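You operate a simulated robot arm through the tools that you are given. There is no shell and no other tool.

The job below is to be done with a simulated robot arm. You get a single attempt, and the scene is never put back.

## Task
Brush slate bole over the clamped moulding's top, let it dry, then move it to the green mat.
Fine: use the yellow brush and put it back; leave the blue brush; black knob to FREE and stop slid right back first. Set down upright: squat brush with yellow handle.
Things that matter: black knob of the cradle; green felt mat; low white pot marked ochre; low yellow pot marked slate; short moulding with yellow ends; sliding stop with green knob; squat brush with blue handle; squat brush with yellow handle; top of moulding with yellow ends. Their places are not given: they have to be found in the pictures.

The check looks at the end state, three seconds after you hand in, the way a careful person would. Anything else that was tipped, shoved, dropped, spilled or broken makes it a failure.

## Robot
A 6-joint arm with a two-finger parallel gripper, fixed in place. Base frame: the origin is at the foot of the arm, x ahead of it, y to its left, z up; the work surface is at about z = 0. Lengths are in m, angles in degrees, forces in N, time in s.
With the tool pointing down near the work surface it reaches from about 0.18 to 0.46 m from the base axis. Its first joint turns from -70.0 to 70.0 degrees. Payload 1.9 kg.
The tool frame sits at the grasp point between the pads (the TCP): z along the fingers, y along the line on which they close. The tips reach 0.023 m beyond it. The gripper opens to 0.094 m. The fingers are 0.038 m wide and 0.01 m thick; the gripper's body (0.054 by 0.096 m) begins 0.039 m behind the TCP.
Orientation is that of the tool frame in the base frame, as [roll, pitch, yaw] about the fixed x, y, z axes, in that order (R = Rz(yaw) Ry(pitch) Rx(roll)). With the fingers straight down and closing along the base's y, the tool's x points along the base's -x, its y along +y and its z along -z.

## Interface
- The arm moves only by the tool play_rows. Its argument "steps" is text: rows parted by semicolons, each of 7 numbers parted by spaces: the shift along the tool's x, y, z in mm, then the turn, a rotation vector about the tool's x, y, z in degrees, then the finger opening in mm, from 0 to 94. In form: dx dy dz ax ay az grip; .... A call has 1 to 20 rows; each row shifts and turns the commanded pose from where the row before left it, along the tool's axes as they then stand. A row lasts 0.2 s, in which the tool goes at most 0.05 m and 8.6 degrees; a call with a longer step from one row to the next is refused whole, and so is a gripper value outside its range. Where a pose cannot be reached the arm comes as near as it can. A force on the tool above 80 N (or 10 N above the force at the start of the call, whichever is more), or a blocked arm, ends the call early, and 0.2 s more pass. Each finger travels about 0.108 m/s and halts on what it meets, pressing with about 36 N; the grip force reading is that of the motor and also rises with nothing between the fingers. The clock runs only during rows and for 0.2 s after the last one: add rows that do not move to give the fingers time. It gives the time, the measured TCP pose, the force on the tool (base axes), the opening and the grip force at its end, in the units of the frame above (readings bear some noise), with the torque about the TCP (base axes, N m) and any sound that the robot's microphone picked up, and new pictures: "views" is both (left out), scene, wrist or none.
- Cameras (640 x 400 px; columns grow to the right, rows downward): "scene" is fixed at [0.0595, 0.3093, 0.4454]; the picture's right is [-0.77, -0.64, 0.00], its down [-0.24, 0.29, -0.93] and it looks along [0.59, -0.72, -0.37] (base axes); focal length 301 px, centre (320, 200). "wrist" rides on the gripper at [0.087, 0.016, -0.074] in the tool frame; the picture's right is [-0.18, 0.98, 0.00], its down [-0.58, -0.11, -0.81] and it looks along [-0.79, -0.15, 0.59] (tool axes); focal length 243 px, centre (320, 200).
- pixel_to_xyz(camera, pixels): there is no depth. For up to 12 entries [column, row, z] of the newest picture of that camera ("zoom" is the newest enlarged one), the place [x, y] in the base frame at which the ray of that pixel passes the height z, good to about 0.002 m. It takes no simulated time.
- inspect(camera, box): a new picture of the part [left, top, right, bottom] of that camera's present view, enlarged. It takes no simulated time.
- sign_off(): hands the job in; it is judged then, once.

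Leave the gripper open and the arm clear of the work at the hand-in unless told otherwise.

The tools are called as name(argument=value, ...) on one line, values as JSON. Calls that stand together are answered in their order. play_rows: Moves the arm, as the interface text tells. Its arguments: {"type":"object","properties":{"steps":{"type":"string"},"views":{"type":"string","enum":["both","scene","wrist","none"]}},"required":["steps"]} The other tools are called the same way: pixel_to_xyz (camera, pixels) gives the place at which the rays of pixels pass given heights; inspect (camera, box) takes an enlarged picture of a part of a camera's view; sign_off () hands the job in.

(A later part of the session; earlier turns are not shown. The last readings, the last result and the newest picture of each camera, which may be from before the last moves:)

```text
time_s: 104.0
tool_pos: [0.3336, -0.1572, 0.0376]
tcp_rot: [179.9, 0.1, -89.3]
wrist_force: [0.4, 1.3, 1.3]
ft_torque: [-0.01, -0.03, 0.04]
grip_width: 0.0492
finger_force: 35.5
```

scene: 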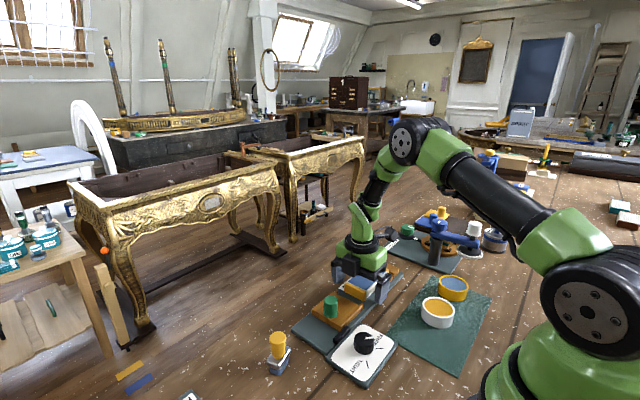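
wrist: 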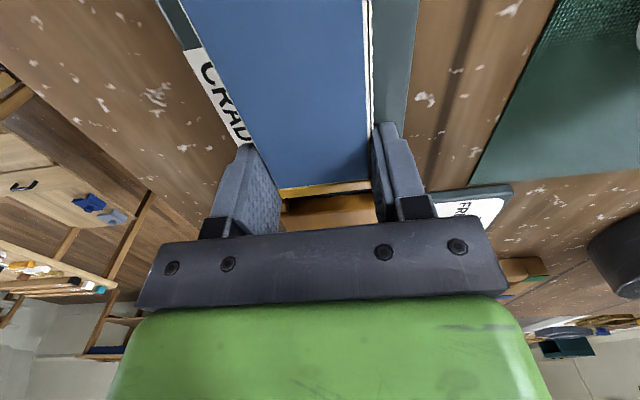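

Gripped at 49.2 mm with balanced side force. I'll firm the grip and lift 8 mm slowly as a test.

play_rows(steps="0 0 0 0 0 0 38; 0 0 0 0 0 0 38; 0 0 -3 0 0 0 38; 0 0 -3 0 0 0 38; 0 0 -4 0 0 0 38; 0 0 0 0 0 0 38", views="both")

inspect(camera="scene", box=[310, 230, 420, 330])

```text
time_s: 105.4
tool_pos: [0.3341, -0.1575, 0.0474]
tcp_rot: [179.9, 0.1, -89.2]
wrist_force: [-0.8, -0.1, -1.1]
ft_torque: [0.01, -0.04, 0.0]
grip_width: 0.049
finger_force: 35.8
```

scene: 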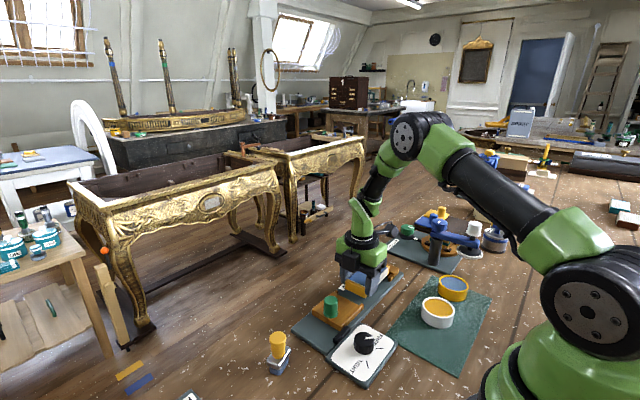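
wrist: 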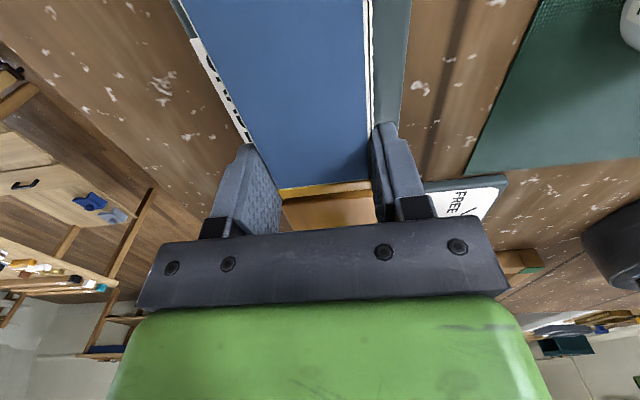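

```text
4.00 times, centred on (365, 280) of scene
```

zoom: 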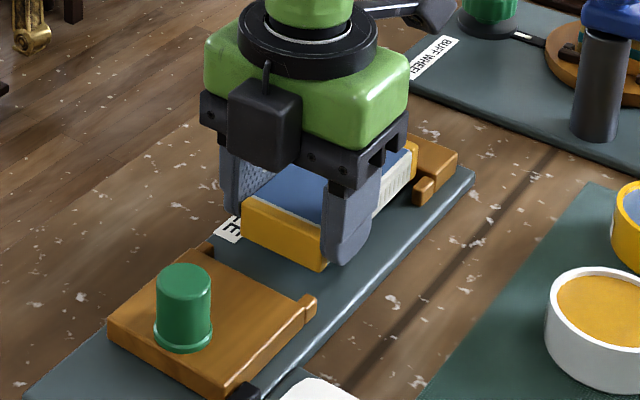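

The moulding is held level and clear of the cradle. Before carrying it over, I'll measure the free strip of the mat and the white pot more carefully in the scene picture.

inspect(camera="scene", box=[380, 290, 500, 380])

play_rows(steps="0 0 -30 0 0 0 38; 0 0 -35 0 0 0 38; 0 0 -35 0 0 0 38; 0 0 0 0 0 0 38", views="both")

inspect(camera="wrist", box=[400, 0, 640, 160])

```text
4.44 times, centred on (440, 335) of scene
```

zoom: 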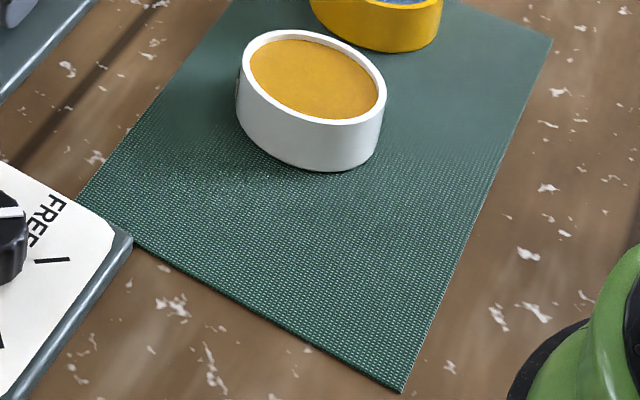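

```text
time_s: 106.4
tool_pos: [0.3346, -0.1574, 0.1481]
tcp_rot: [180.0, 0.1, -89.3]
wrist_force: [0.0, 0.0, -0.5]
ft_torque: [0.03, 0.0, 0.0]
grip_width: 0.0491
finger_force: 35.6
```

scene: 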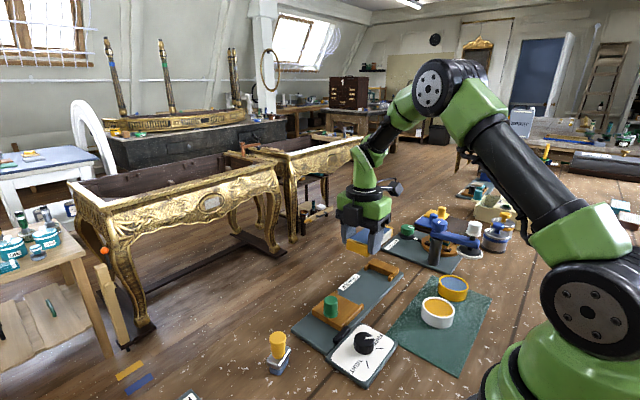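
wrist: 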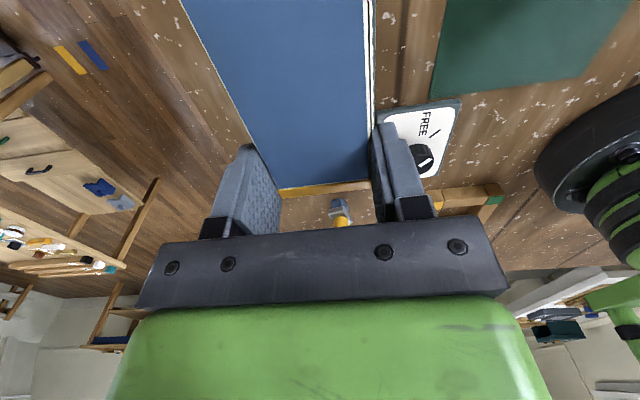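

```text
2.50 times, centred on (520, 80) of wrist
```

zoom: 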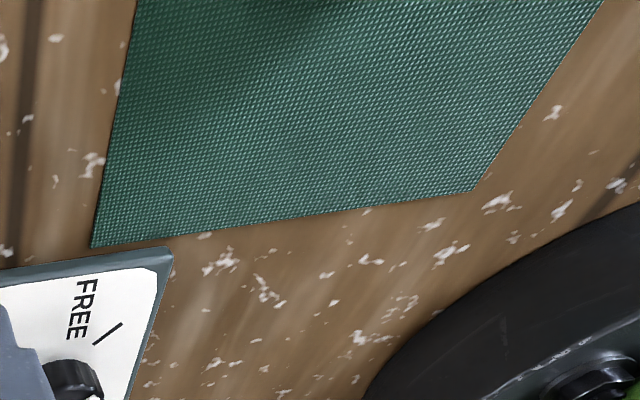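

pixel_to_xyz(camera="scene", pixels=[[383.5, 336.6, 0.002], [458, 378.2, 0.002], [492.2, 298.5, 0.002], [438.2, 307.3, 0.036], [421.3, 304, 0.036], [455, 309.5, 0.036], [434, 297, 0.036], [442, 317.5, 0.036], [442.2, 328.7, 0.003]])

pixel_to_xyz(camera="wrist", pixels=[[428, 98.8, 0.002], [580.8, 76, 0.002], [446, 0.5, 0.002], [632, 2, 0.002]])

```text
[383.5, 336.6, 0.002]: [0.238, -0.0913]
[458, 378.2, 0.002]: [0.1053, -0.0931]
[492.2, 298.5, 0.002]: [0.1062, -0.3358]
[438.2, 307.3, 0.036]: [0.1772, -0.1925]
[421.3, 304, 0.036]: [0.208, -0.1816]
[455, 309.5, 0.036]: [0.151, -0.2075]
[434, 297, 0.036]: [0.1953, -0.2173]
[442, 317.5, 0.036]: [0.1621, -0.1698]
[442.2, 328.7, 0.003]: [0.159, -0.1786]
```

```text
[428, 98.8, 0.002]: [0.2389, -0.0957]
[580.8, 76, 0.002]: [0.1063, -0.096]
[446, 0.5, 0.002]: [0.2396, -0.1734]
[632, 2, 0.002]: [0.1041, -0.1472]
```

The mat spans x 0.105–0.239 with its near edge at y≈−0.094; the white pot is at (0.179,−0.194), radius 30 mm, leaving a 70 mm strip. I'll turn the moulding 90° (to yaw 180) and carry it high to TCP (0.210,−0.1225), so that it spans x≈0.124–0.225, y≈−0.147 to −0.098.

play_rows(steps="0 0 0 0 0 8.25 38; 0 0 0 0 0 8.25 38; 0 0 0 0 0 8.25 38; 0 0 0 0 0 8.25 38; 0 0 0 0 0 8.25 38; 0 0 0 0 0 8.25 38; 0 0 0 0 0 8.25 38; 0 0 0 0 0 8.25 38; 0 0 0 0 0 8.25 38; 0 0 0 0 0 8.25 38; 0 0 0 0 0 8.25 38; 31.2 8.7 0 0 0 0 38; 31.2 8.7 0 0 0 0 38; 31.2 8.7 0 0 0 0 38; 31 8.8 0 0 0 0 38; 0 0 0 0 0 0 38", views="both")

inspect(camera="scene", box=[340, 200, 500, 380])

```text
time_s: 109.8
tool_pos: [0.2109, -0.1229, 0.1472]
tcp_rot: [179.9, -0.1, 180.0]
wrist_force: [0.3, -0.1, -0.5]
ft_torque: [0.01, -0.01, 0.03]
grip_width: 0.049
finger_force: 35.4
```

scene: 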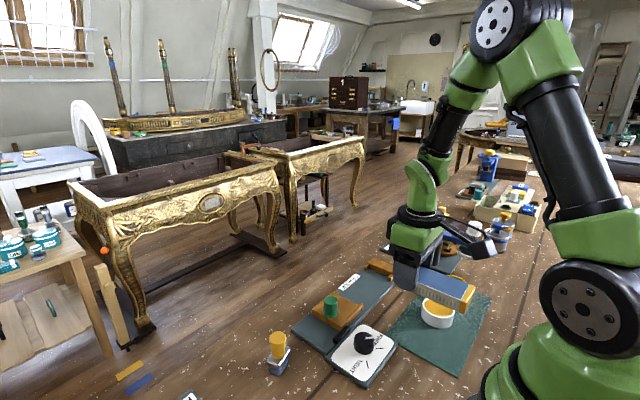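
wrist: 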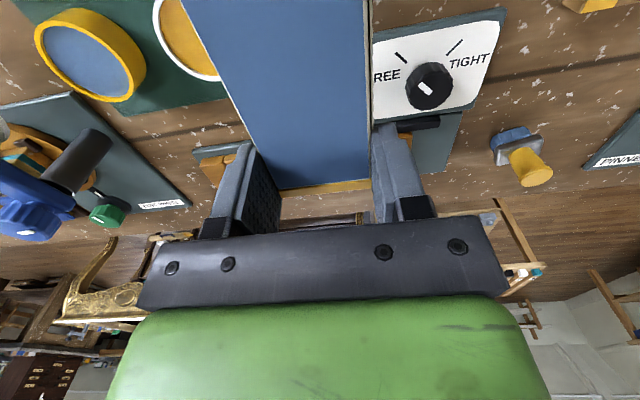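

```text
2.22 times, centred on (420, 290) of scene
```

zoom: 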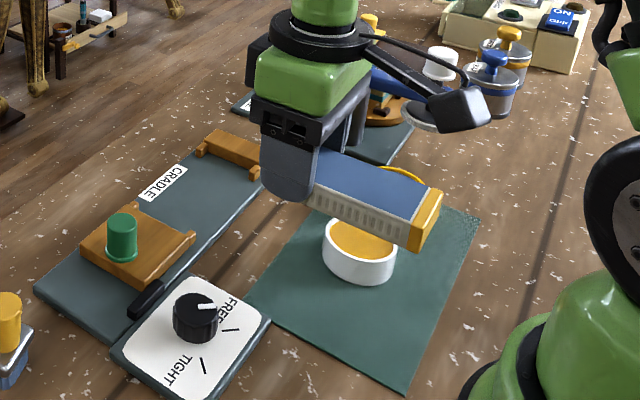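

The moulding hangs level over the free part of the mat. I'll lower to TCP z≈0.06 and check clearances.

play_rows(steps="0.9 0.4 30 0 0 0 38; 0 0 30 0 0 0 38; 0 0 27 0 0 0 38; 0 0 0 0 0 0 38", views="both")

inspect(camera="scene", box=[360, 240, 500, 390])

inspect(camera="wrist", box=[120, 0, 440, 220])

```text
time_s: 110.8
tool_pos: [0.2097, -0.1215, 0.0615]
tcp_rot: [179.9, -0.1, 179.9]
wrist_force: [0.6, 0.4, -0.4]
ft_torque: [-0.01, -0.01, -0.01]
grip_width: 0.0489
finger_force: 35.7
```

scene: 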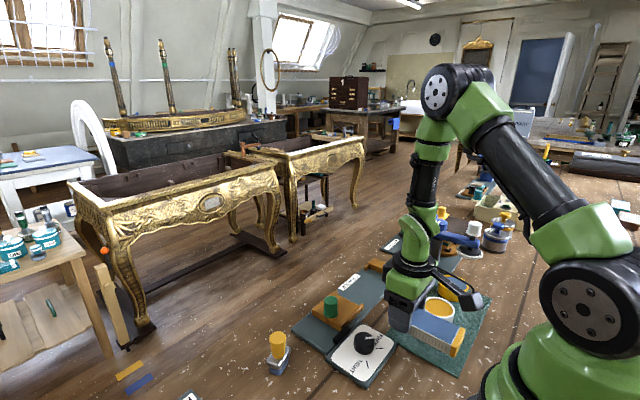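
wrist: 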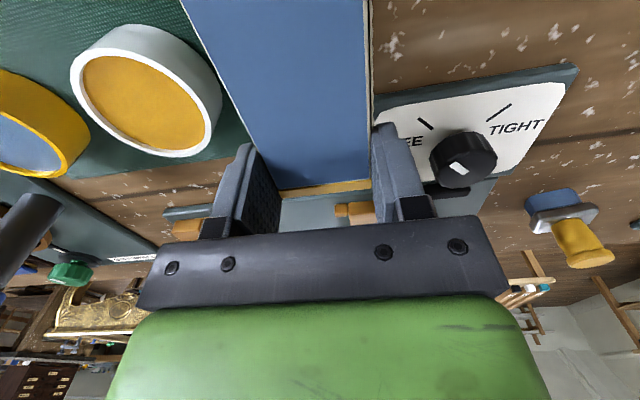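

```text
2.67 times, centred on (430, 315) of scene
```

zoom: 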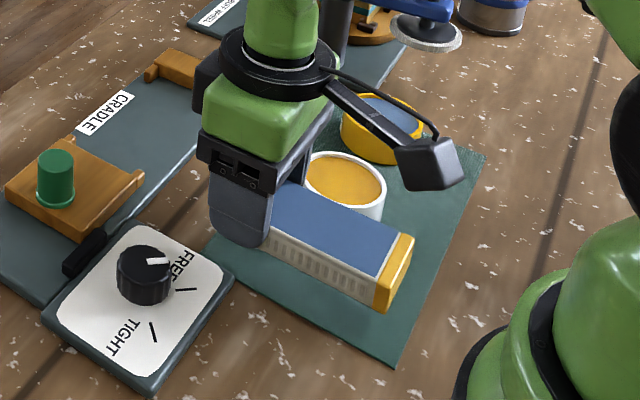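

```text
1.82 times, centred on (280, 110) of wrist
```

zoom: 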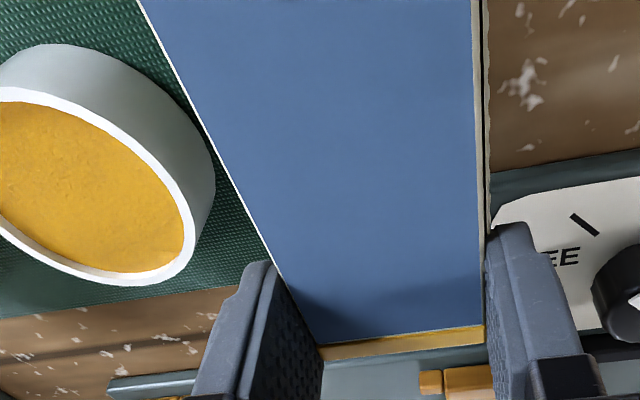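

I'll check where the knob plate's nearest corner lies relative to the +y finger.

pixel_to_xyz(camera="scene", pixels=[[398.1, 341.2, 0.01], [398.1, 341.2, 0.012], [363.6, 389, 0.01], [372, 325.5, 0.01]])

pixel_to_xyz(camera="wrist", pixels=[[577, 66, 0.01], [375, 96, 0.01], [378, 102, 0.01]])

```text
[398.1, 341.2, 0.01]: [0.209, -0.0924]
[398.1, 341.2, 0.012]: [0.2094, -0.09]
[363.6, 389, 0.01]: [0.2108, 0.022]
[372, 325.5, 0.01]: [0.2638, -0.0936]
```

```text
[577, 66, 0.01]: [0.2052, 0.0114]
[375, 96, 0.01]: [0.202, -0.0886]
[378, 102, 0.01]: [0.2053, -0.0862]
```

The knob plate's corner is at about (0.207,−0.091) and about 12 mm high, so the +y finger (tips at z≈0.008 when set down) would touch it at this x. I'll set it down first further toward −x (TCP x=0.183, finger x 0.164–0.202), then regrip higher up and shift it fully onto the mat. Moving now.

play_rows(steps="13.5 -0.6 0 0 0 0 38; 13.3 -0.6 0 0 0 0 38; 0 0 10 0 0 0 38; 0 0 8 0 0 0 38; 0 0 0 0 0 0 38", views="both")

inspect(camera="scene", box=[360, 240, 500, 390])

inspect(camera="wrist", box=[120, 0, 440, 220])

```text
time_s: 112.0
tool_pos: [0.1823, -0.1238, 0.044]
tcp_rot: [179.9, -0.1, -180.0]
wrist_force: [0.4, 0.2, -0.4]
ft_torque: [0.03, -0.01, -0.03]
grip_width: 0.0489
finger_force: 35.2
```

scene: 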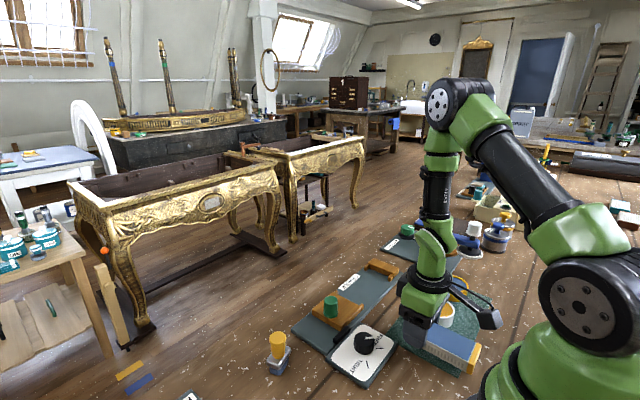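
wrist: 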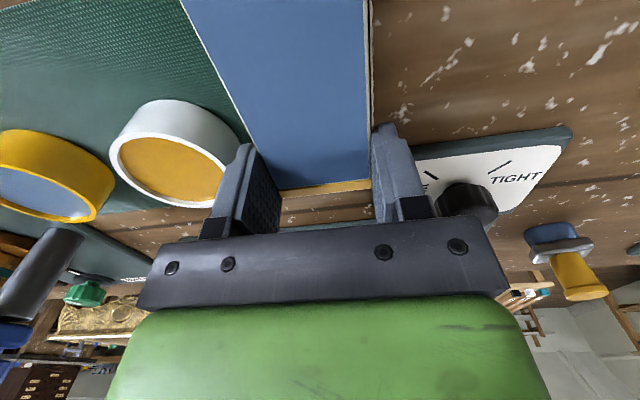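

```text
2.67 times, centred on (430, 315) of scene
```

zoom: 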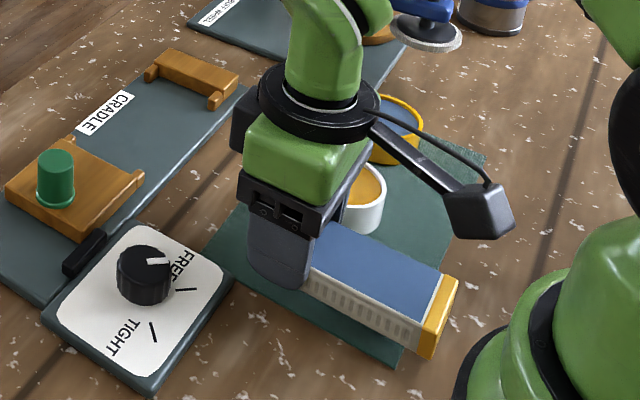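

```text
1.82 times, centred on (280, 110) of wrist
```

zoom: 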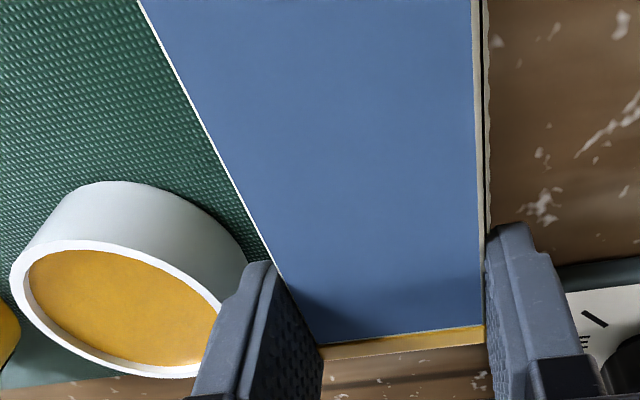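

The −y finger is close to the white pot (estimated 5–6 mm gap). I'll shift 1.5 mm toward +y and lower in small steps while watching the forces.

play_rows(steps="0 1.5 0 0 0 0 38; 0 0 4 0 0 0 38; 0 0 3 0 0 0 38; 0 0 0 0 0 0 38", views="both")

inspect(camera="scene", box=[380, 260, 490, 380])

inspect(camera="wrist", box=[100, 60, 440, 240])

```text
time_s: 113.0
tool_pos: [0.1812, -0.1223, 0.0364]
tcp_rot: [179.9, 0.0, 179.9]
wrist_force: [0.4, 0.1, -1.0]
ft_torque: [0.01, -0.03, 0.0]
grip_width: 0.0489
finger_force: 36.6
```

scene: 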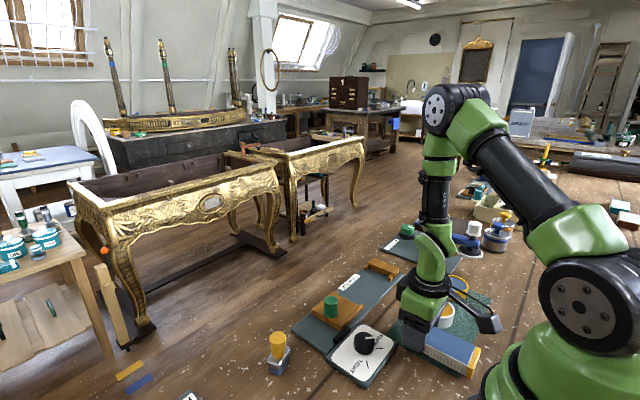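
wrist: 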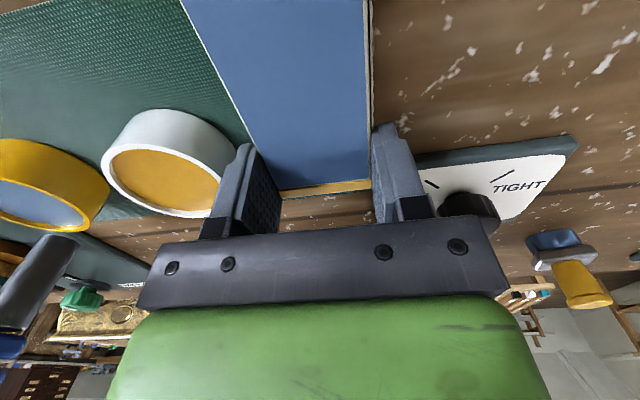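

```text
3.33 times, centred on (435, 320) of scene
```

zoom: 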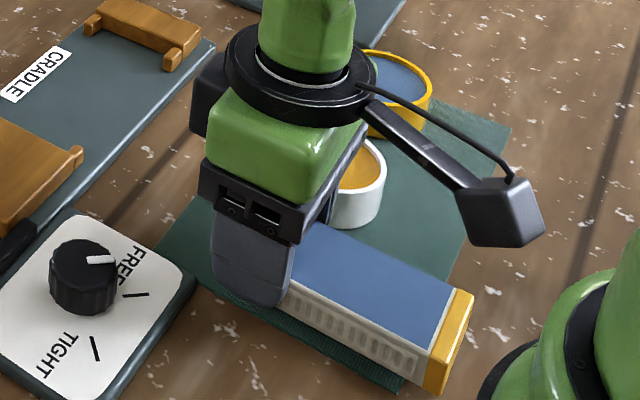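

```text
1.88 times, centred on (270, 150) of wrist
```

zoom: 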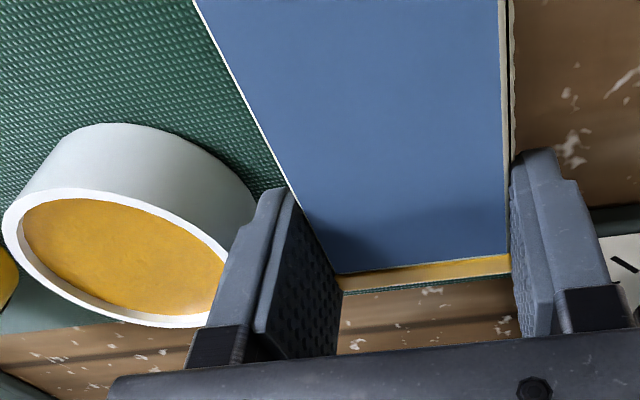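

A strip of mat is visible between the pot and the finger, and no side force. Continue lowering in small steps until the moulding touches the mat.

play_rows(steps="0 0 1.5 0 0 0 38; 0 0 1.5 0 0 0 38; 0 0 1 0 0 0 38; 0 0 0 0 0 0 38", views="none")

```text
time_s: 114.0
tool_pos: [0.1825, -0.1229, 0.0323]
tcp_rot: [179.9, -0.1, 180.0]
wrist_force: [-1.0, -0.6, -1.2]
ft_torque: [0.0, -0.03, -0.01]
grip_width: 0.049
finger_force: 36.2
```

play_rows(steps="0 0 1 0 0 0 38; 0 0 1 0 0 0 38; 0 0 0 0 0 0 38", views="both")

inspect(camera="scene", box=[380, 260, 490, 380])

```text
time_s: 114.8
tool_pos: [0.1824, -0.1224, 0.0298]
tcp_rot: [179.9, 0.0, -180.0]
wrist_force: [0.0, 0.3, -1.8]
ft_torque: [-0.01, -0.03, -0.03]
grip_width: 0.0492
finger_force: 36.1
```

scene: 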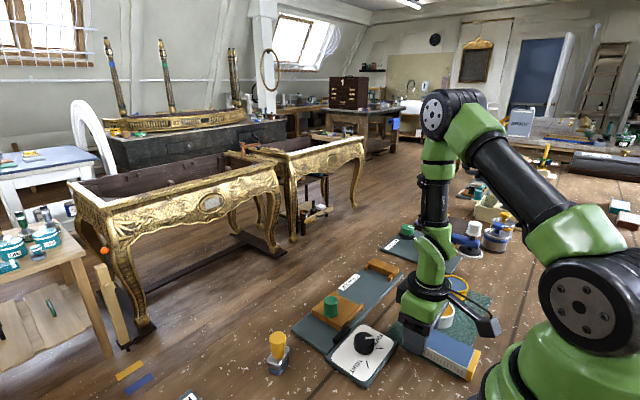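
wrist: 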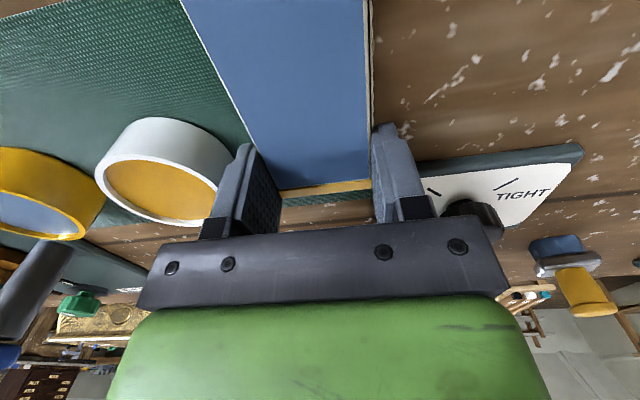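

```text
3.33 times, centred on (435, 320) of scene
```

zoom: 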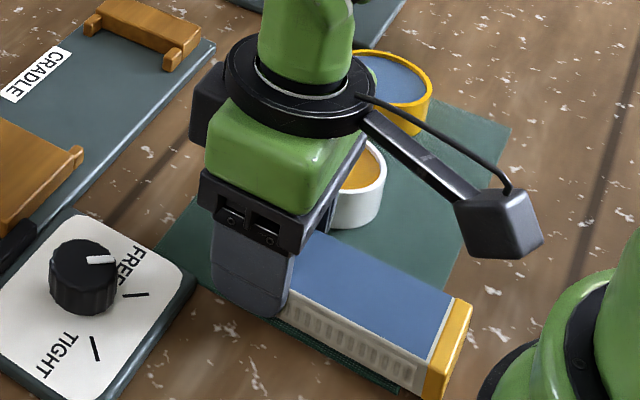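

No contact yet at 0.0298. Two more 1 mm steps.

play_rows(steps="0 0 1 0 0 0 38; 0 0 0.7 0 0 0 38; 0 0 0 0 0 0 38", views="none")

```text
time_s: 115.6
tool_pos: [0.1806, -0.1221, 0.0288]
tcp_rot: [179.9, -0.1, -180.0]
wrist_force: [0.2, -0.2, -0.1]
ft_torque: [0.01, 0.0, 0.02]
grip_width: 0.0489
finger_force: 36.1
```

play_rows(steps="0 0 0.8 0 0 0 38; 0 0 0.8 0 0 0 38; 0 0 0 0 0 0 38", views="both")

inspect(camera="scene", box=[380, 260, 490, 380])

```text
time_s: 116.4
tool_pos: [0.182, -0.1235, 0.0273]
tcp_rot: [179.8, -0.1, 180.0]
wrist_force: [-4.6, 8.4, 52.0]
ft_torque: [0.19, 0.25, -0.17]
grip_width: 0.0489
finger_force: 35.6
```

scene: 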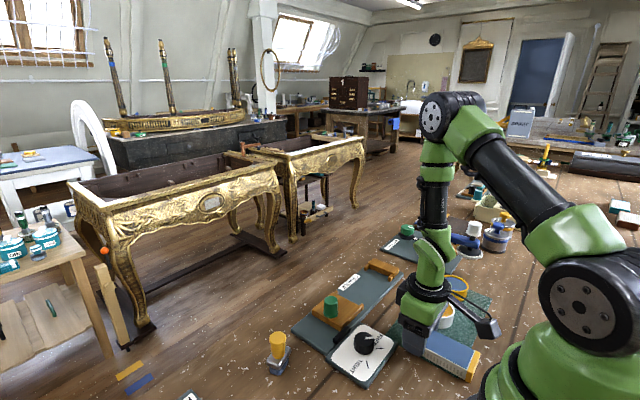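
wrist: 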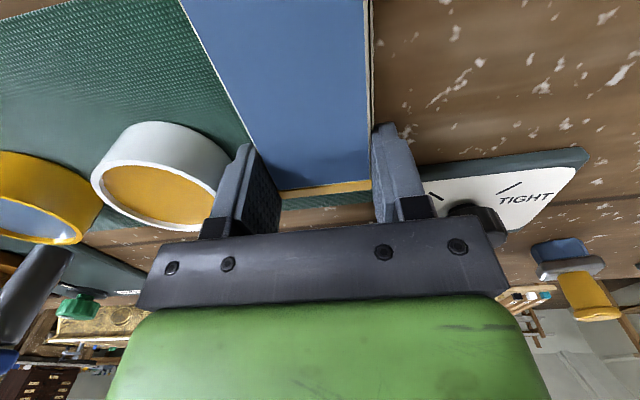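

```text
3.33 times, centred on (435, 320) of scene
```

zoom: 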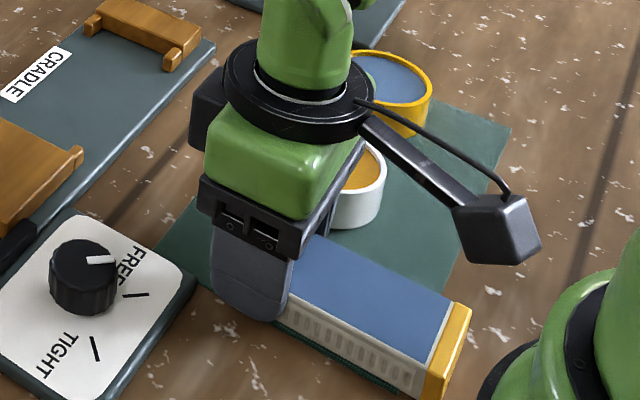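

The moulding now rests on the mat (52 N contact). I'll ease 1 mm, open only 3 mm per side, and rise to look.

play_rows(steps="0 0 -1.2 0 0 0 38; 0 0 0 0 0 0 48; 0 0 0 0 0 0 55; 0 0 0 0 0 0 55; 0 0 -10 0 0 0 55; 0 0 -30 0 0 0 55; 0 0 -35 0 0 0 55; 0 0 0 0 0 0 55", views="both")

inspect(camera="scene", box=[380, 260, 490, 380])

inspect(camera="wrist", box=[120, 0, 440, 180])

```text
time_s: 118.2
tool_pos: [0.1794, -0.122, 0.1046]
tcp_rot: [179.9, 0.0, -179.9]
wrist_force: [0.2, 0.3, 0.1]
ft_torque: [0.05, 0.01, 0.02]
grip_width: 0.0551
finger_force: 0.0
```

scene: 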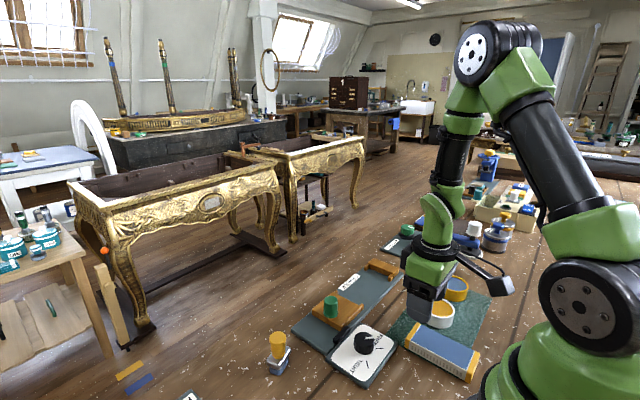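
wrist: 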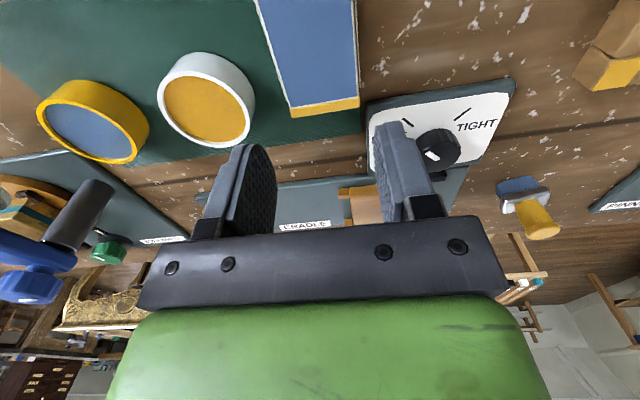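

```text
3.33 times, centred on (435, 320) of scene
```

zoom: 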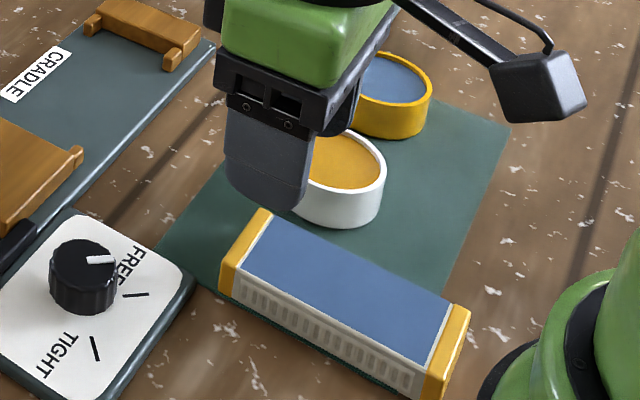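

```text
2.00 times, centred on (280, 90) of wrist
```

zoom: 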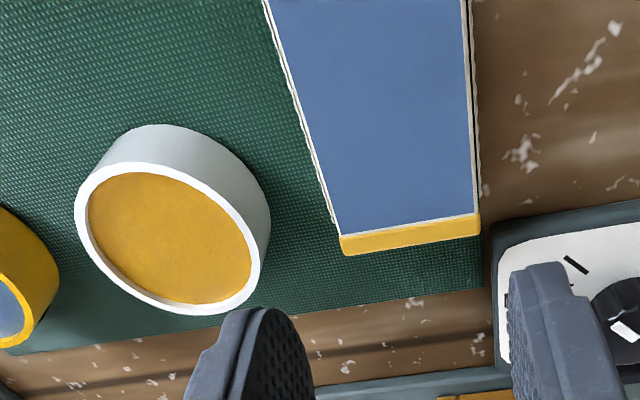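

I'll measure the moulding and the mat's edges from this view.

pixel_to_xyz(camera="wrist", pixels=[[363, 135, 0.002], [360.5, 110, 0.002], [359.2, 96.5, 0.024], [359.5, 107.5, 0.002], [290, 108, 0.024], [290.5, 117, 0.002], [254, 155, 0.002], [254.5, 2, 0.024], [354, 2, 0.024]])

pixel_to_xyz(camera="scene", pixels=[[477.2, 351.6, 0.024], [463.5, 379.5, 0.003], [402.5, 347.5, 0.003], [415, 322.8, 0.024], [397.5, 344, 0.002], [459.5, 377.5, 0.002], [404, 340.5, 0.024]])

```text
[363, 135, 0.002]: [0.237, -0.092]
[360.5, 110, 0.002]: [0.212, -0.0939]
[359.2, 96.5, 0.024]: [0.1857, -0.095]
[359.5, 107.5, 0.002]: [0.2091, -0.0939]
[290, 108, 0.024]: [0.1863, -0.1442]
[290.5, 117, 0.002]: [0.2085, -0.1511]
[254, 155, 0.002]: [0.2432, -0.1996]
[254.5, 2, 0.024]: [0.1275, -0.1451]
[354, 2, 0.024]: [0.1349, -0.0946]
```

```text
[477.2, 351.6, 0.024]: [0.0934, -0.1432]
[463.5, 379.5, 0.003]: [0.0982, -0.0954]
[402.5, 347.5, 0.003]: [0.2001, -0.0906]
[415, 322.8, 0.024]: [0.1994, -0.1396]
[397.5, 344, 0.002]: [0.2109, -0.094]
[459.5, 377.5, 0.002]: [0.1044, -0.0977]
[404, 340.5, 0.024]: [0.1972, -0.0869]
```

The moulding's +y edge is only 1–2 mm inside the mat edge and its −x end overhangs about 9 mm. I'll regrip it 14 mm further toward −x, then shift it +15 mm in x and −2.5 mm in y.

play_rows(steps="7 0 0 0 0 0 55; 7 0 0 0 0 0 55; 0 0 30 0 0 0 55; 0 0 30 0 0 0 55; 0 0 10 0 0 0 55; 0 0 0 0 0 0 55", views="both")

inspect(camera="scene", box=[380, 260, 490, 380])

inspect(camera="wrist", box=[100, 60, 440, 240])

```text
time_s: 119.6
tool_pos: [0.1687, -0.1234, 0.0321]
tcp_rot: [179.9, -0.2, -180.0]
wrist_force: [0.2, 0.4, -0.2]
ft_torque: [-0.01, -0.02, -0.02]
grip_width: 0.055
finger_force: 0.1
```

scene: 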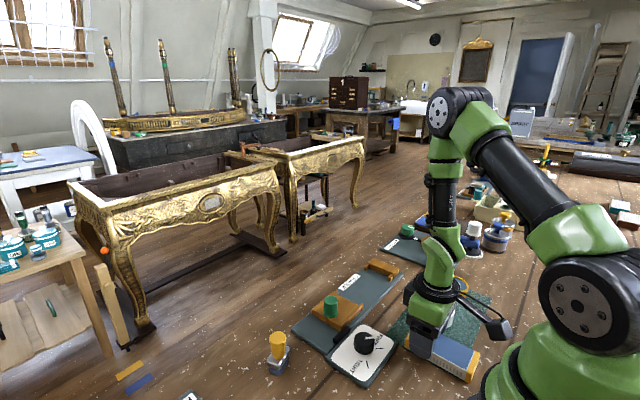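
wrist: 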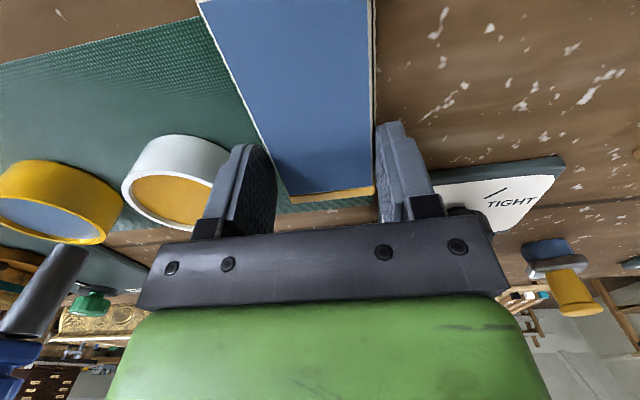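

```text
3.33 times, centred on (435, 320) of scene
```

zoom: 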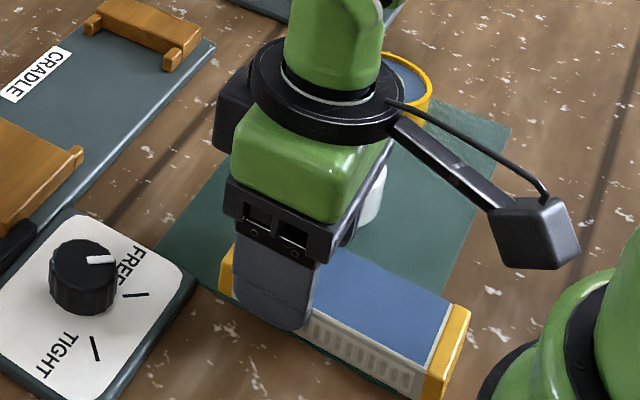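

```text
1.88 times, centred on (270, 150) of wrist
```

zoom: 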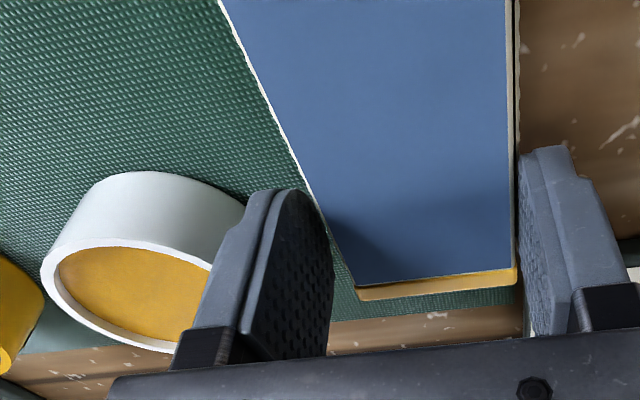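

The fingers straddle it again. I'll close here.

play_rows(steps="0 0 1 0 0 0 51; 0 0 0 0 0 0 47; 0 0 0 0 0 0 40; 0 0 0 0 0 0 36; 0 0 0 0 0 0 36", views="none")

```text
time_s: 120.8
tool_pos: [0.1693, -0.122, 0.0331]
tcp_rot: [179.9, -0.1, 180.0]
wrist_force: [-0.2, 0.3, 5.4]
ft_torque: [0.0, 0.06, 0.0]
grip_width: 0.0487
finger_force: 36.0
```

Gripped at 48.7 mm. I'll lift about 6 mm, then shift +15 mm x and −2.5 mm y.

play_rows(steps="0 0 -3 0 0 0 36; 0 0 -3 0 0 0 36; -5 -0.8 0 0 0 0 36; -5 -0.8 0 0 0 0 36; -5 -0.9 0 0 0 0 36; 0 0 0 0 0 0 36", views="both")

inspect(camera="scene", box=[380, 260, 490, 380])

inspect(camera="wrist", box=[100, 60, 440, 240])

```text
time_s: 122.2
tool_pos: [0.1822, -0.1262, 0.0376]
tcp_rot: [179.8, 0.0, 180.0]
wrist_force: [0.0, -1.1, -1.0]
ft_torque: [-0.01, -0.02, 0.0]
grip_width: 0.0487
finger_force: 36.3
```

scene: 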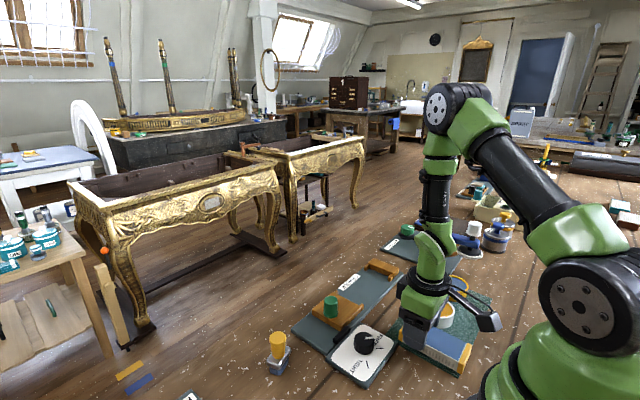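
wrist: 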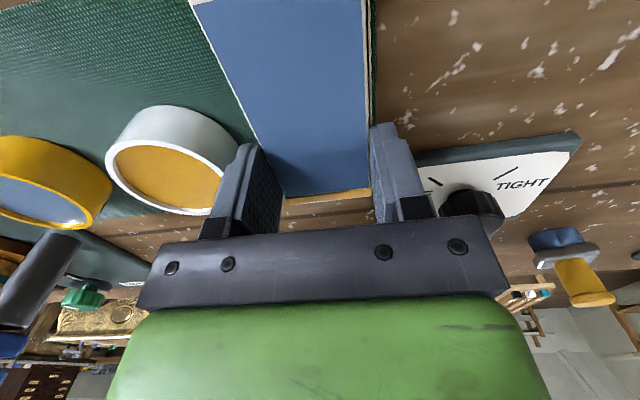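

```text
3.33 times, centred on (435, 320) of scene
```

zoom: 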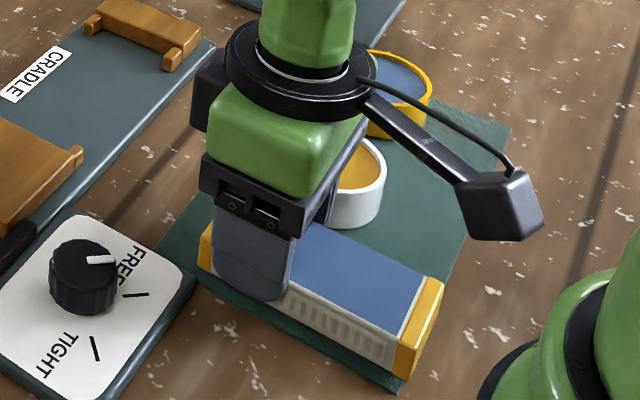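

```text
1.88 times, centred on (270, 150) of wrist
```

zoom: 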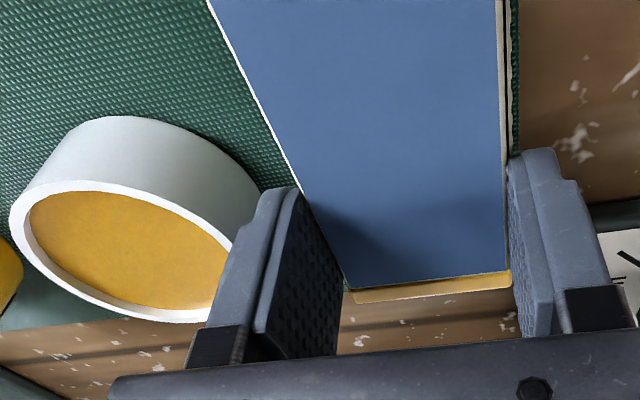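

I'll check whether the −x end is now inside the mat.

pixel_to_xyz(camera="scene", pixels=[[462, 373.5, 0.0076], [462, 373.5, 0.01], [459, 377.7, 0.002], [472.4, 344, 0.03], [467.4, 357.5, 0.0076], [464.3, 365, 0.002], [399, 335.5, 0.0076]])

inspect(camera="scene", box=[440, 330, 490, 390])

```text
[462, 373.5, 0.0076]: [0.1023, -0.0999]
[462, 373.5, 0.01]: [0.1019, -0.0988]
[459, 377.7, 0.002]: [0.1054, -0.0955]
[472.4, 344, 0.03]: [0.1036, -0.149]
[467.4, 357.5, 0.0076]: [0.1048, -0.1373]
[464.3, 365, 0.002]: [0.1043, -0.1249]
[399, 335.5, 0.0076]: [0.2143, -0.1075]
```

```text
6.67 times, centred on (465, 360) of scene
```

zoom: 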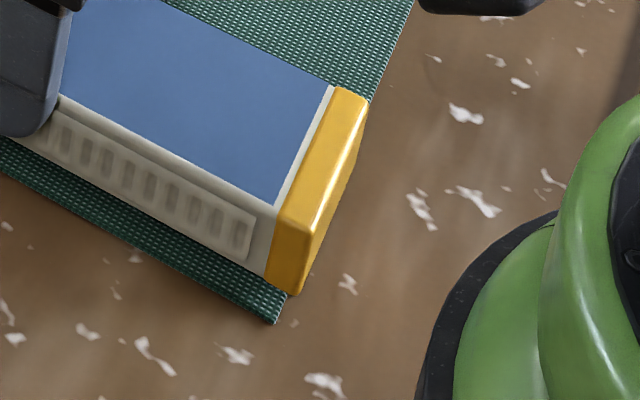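

The −x end still sticks out by about 2 mm. I'll set it down here, and regrip once more further toward −x to gain another 10 mm.

play_rows(steps="0 0 2 0 0 0 36; 0 0 2 0 0 0 36; 0 0 1 0 0 0 36; 0 0 0 0 0 0 36", views="none")

```text
time_s: 123.2
tool_pos: [0.1828, -0.1257, 0.0336]
tcp_rot: [179.9, -0.1, -179.9]
wrist_force: [-0.4, -0.8, -1.6]
ft_torque: [-0.01, -0.03, -0.01]
grip_width: 0.0488
finger_force: 36.3
```

play_rows(steps="0 0 1 0 0 0 36; 0 0 0.8 0 0 0 36; 0 0 0 0 0 0 36", views="none")

```text
time_s: 124.0
tool_pos: [0.182, -0.1255, 0.0307]
tcp_rot: [180.0, -0.1, 180.0]
wrist_force: [1.5, 10.4, 33.8]
ft_torque: [0.24, -0.07, -0.13]
grip_width: 0.049
finger_force: 35.6
```

Contact at 34 N. I'll ease, open only 1.5 mm per side, rise 40 mm, and shift 12 mm toward −x.

play_rows(steps="0 0 -0.8 0 0 0 40; 0 0 0 0 0 0 50; 0 0 0 0 0 0 52; 0 0 -2 0 0 0 52; 0 0 -8 0 0 0 52; 0 0 -30 0 0 0 55; 6 0 0 0 0 0 55; 6 0 0 0 0 0 55; 0 0 0 0 0 0 55", views="both")

inspect(camera="scene", box=[380, 260, 490, 380])

inspect(camera="wrist", box=[100, 0, 440, 200])

```text
time_s: 126.0
tool_pos: [0.1701, -0.1255, 0.0722]
tcp_rot: [179.9, 0.0, -180.0]
wrist_force: [0.0, -0.2, 0.7]
ft_torque: [-0.01, -0.01, 0.05]
grip_width: 0.0551
finger_force: 0.0
```

scene: 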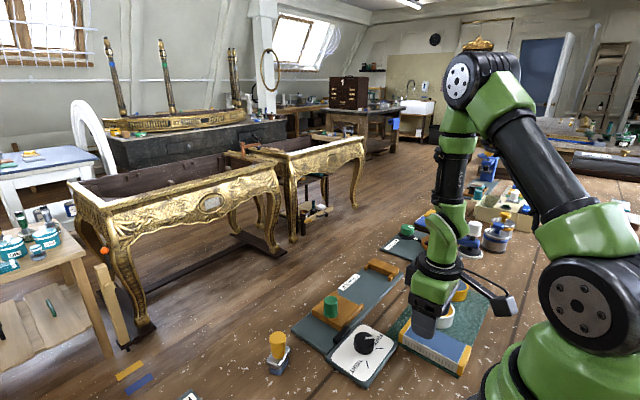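
wrist: 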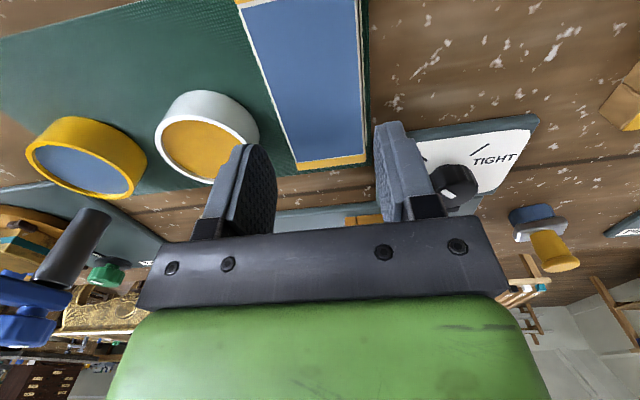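

```text
3.33 times, centred on (435, 320) of scene
```

zoom: 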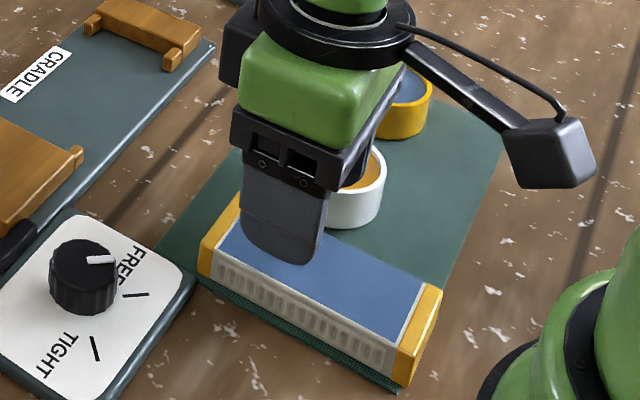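

```text
1.88 times, centred on (270, 100) of wrist
```

zoom: 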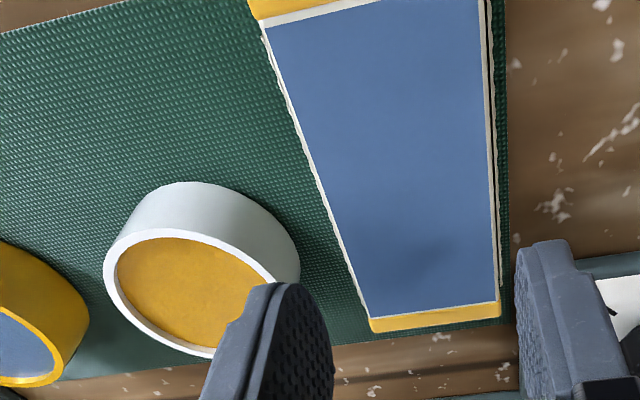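

pixel_to_xyz(camera="wrist", pixels=[[237, 3, 0.024], [242, 8, 0.024], [302, 169, 0.024], [365, 161, 0.024], [358, 3, 0.024], [110, 6, 0.002], [160, 1, 0.002], [369, 120, 0.002], [302, 172, 0.002]])

pixel_to_xyz(camera="scene", pixels=[[461, 376, 0.003], [459, 375.5, 0.003], [471.5, 346.5, 0.024], [455, 364, 0.024], [458, 378.2, 0.002], [394.8, 342, 0.003], [390.5, 344, 0.002]])

inspect(camera="scene", box=[440, 330, 490, 390])

```text
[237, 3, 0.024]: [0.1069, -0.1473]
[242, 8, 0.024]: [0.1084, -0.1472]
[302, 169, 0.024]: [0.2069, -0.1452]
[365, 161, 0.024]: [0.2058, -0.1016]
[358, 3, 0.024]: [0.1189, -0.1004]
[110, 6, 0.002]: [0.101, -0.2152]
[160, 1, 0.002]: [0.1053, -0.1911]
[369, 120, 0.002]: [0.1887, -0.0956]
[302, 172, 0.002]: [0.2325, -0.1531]
```

```text
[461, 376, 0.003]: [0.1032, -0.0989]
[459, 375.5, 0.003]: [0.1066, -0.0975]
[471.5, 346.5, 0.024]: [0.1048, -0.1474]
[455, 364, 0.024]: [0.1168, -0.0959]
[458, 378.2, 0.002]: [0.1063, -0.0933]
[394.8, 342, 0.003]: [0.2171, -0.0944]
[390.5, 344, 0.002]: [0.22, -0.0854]
```

```text
6.67 times, centred on (465, 360) of scene
```

zoom: 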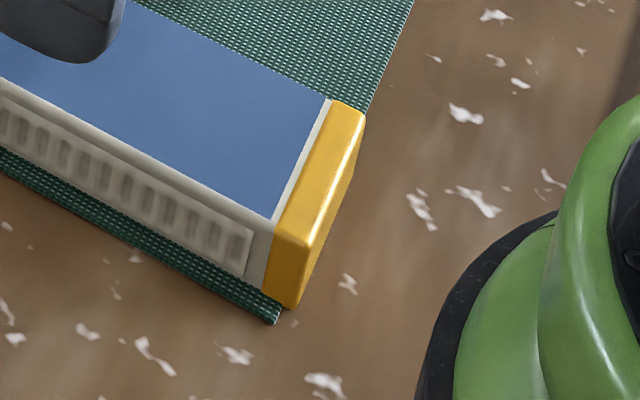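

The −x end is still 2–3 mm off the mat; the y position is good (5–6 mm inside). I'll lower again here and grip.

play_rows(steps="0 0 25 0 0 0 55; 0 0 14 0 0 0 55; 0 0 0 0 0 0 52; 0 0 0 0 0 0 47; 0 0 0 0 0 0 40; 0 0 0 0 0 0 36; 0 0 0 0 0 0 36", views="wrist")

```text
time_s: 127.6
tool_pos: [0.171, -0.1244, 0.0328]
tcp_rot: [179.9, -0.1, -180.0]
wrist_force: [0.7, 0.5, -0.2]
ft_torque: [0.0, -0.02, -0.02]
grip_width: 0.0492
finger_force: 36.0
```

wrist: 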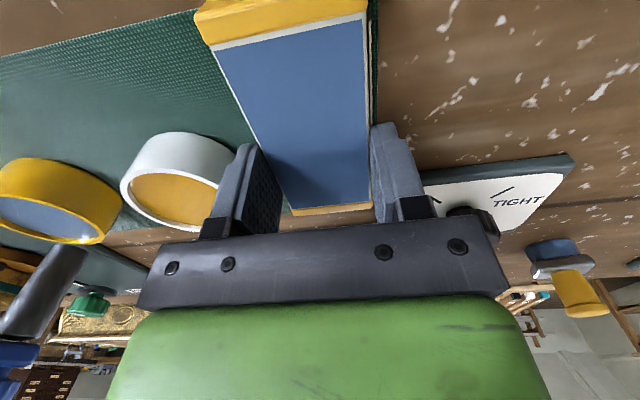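

Gripped at 49.2 mm. I'll lift 5 mm, shift 11.5 mm toward +x, and look.

play_rows(steps="0 0 -2.5 0 0 0 36; 0 0 -2.5 0 0 0 36; -4 0 0 0 0 0 36; -4 0 0 0 0 0 36; -3.5 0 0 0 0 0 36; 0 0 0 0 0 0 36", views="both")

inspect(camera="scene", box=[380, 260, 490, 380])

inspect(camera="scene", box=[440, 330, 490, 390])

```text
time_s: 129.0
tool_pos: [0.183, -0.1242, 0.0368]
tcp_rot: [179.9, -0.2, 180.0]
wrist_force: [-0.1, 0.5, -0.5]
ft_torque: [0.01, -0.01, 0.02]
grip_width: 0.049
finger_force: 35.3
```

scene: 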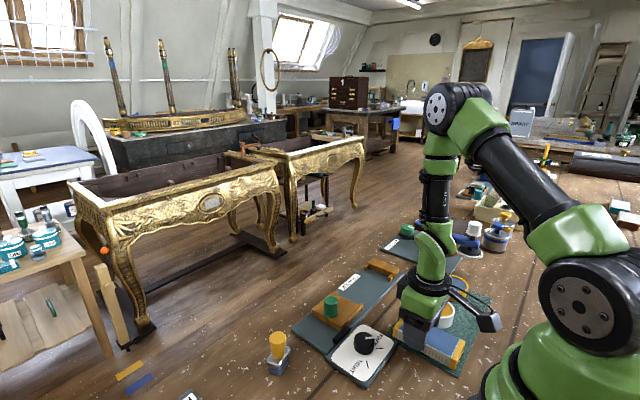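
wrist: 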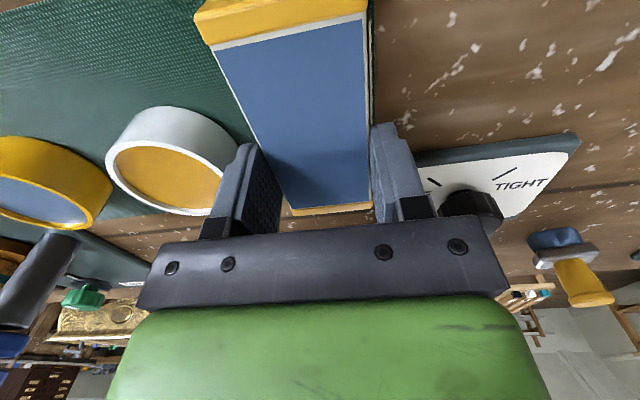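

```text
3.33 times, centred on (435, 320) of scene
```

zoom: 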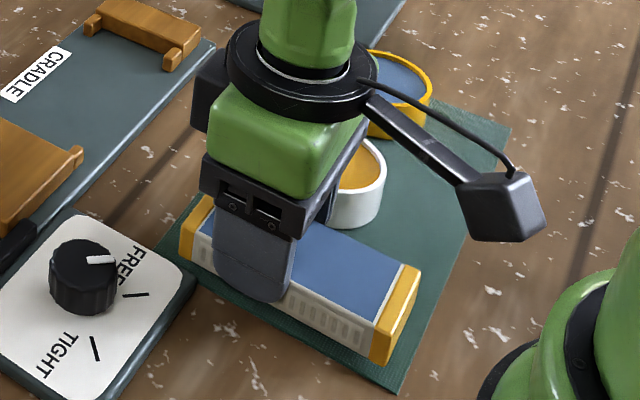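

```text
6.67 times, centred on (465, 360) of scene
```

zoom: 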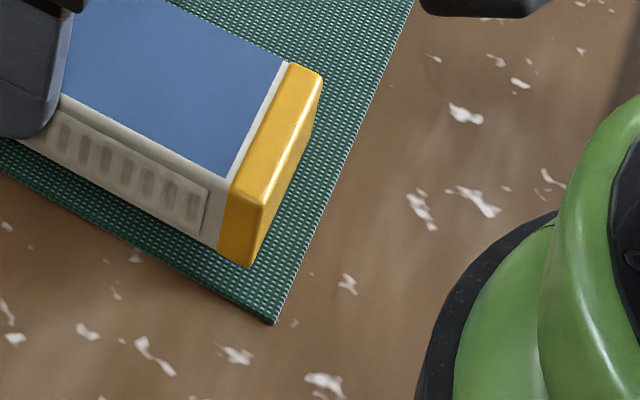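

Now the whole footprint lies over the mat with margins all round. I'll lower it.

play_rows(steps="0 0 2 0 0 0 36; 0 0 1.5 0 0 0 36; 0 0 0.8 0 0 0 36; 0 0 0 0 0 0 36", views="none")

```text
time_s: 130.0
tool_pos: [0.1823, -0.1252, 0.0329]
tcp_rot: [179.9, -0.1, 180.0]
wrist_force: [-0.5, 0.7, -1.2]
ft_torque: [-0.01, 0.0, 0.0]
grip_width: 0.0488
finger_force: 35.7
```

play_rows(steps="0 0 0.8 0 0 0 36; 0 0 0.6 0 0 0 36; 0 0 0 0 0 0 36", views="none")

```text
time_s: 130.8
tool_pos: [0.1825, -0.1246, 0.0327]
tcp_rot: [179.9, 0.0, -179.9]
wrist_force: [0.7, -0.5, -0.5]
ft_torque: [-0.03, -0.02, 0.0]
grip_width: 0.0488
finger_force: 35.8
```

play_rows(steps="0 0 0.7 0 0 0 36; 0 0 0.6 0 0 0 36; 0 0 0 0 0 0 36", views="none")

```text
time_s: 131.6
tool_pos: [0.1824, -0.1255, 0.0319]
tcp_rot: [-179.9, 0.0, 180.0]
wrist_force: [3.9, -2.4, 19.6]
ft_torque: [0.02, 0.48, 0.08]
grip_width: 0.0489
finger_force: 36.5
```

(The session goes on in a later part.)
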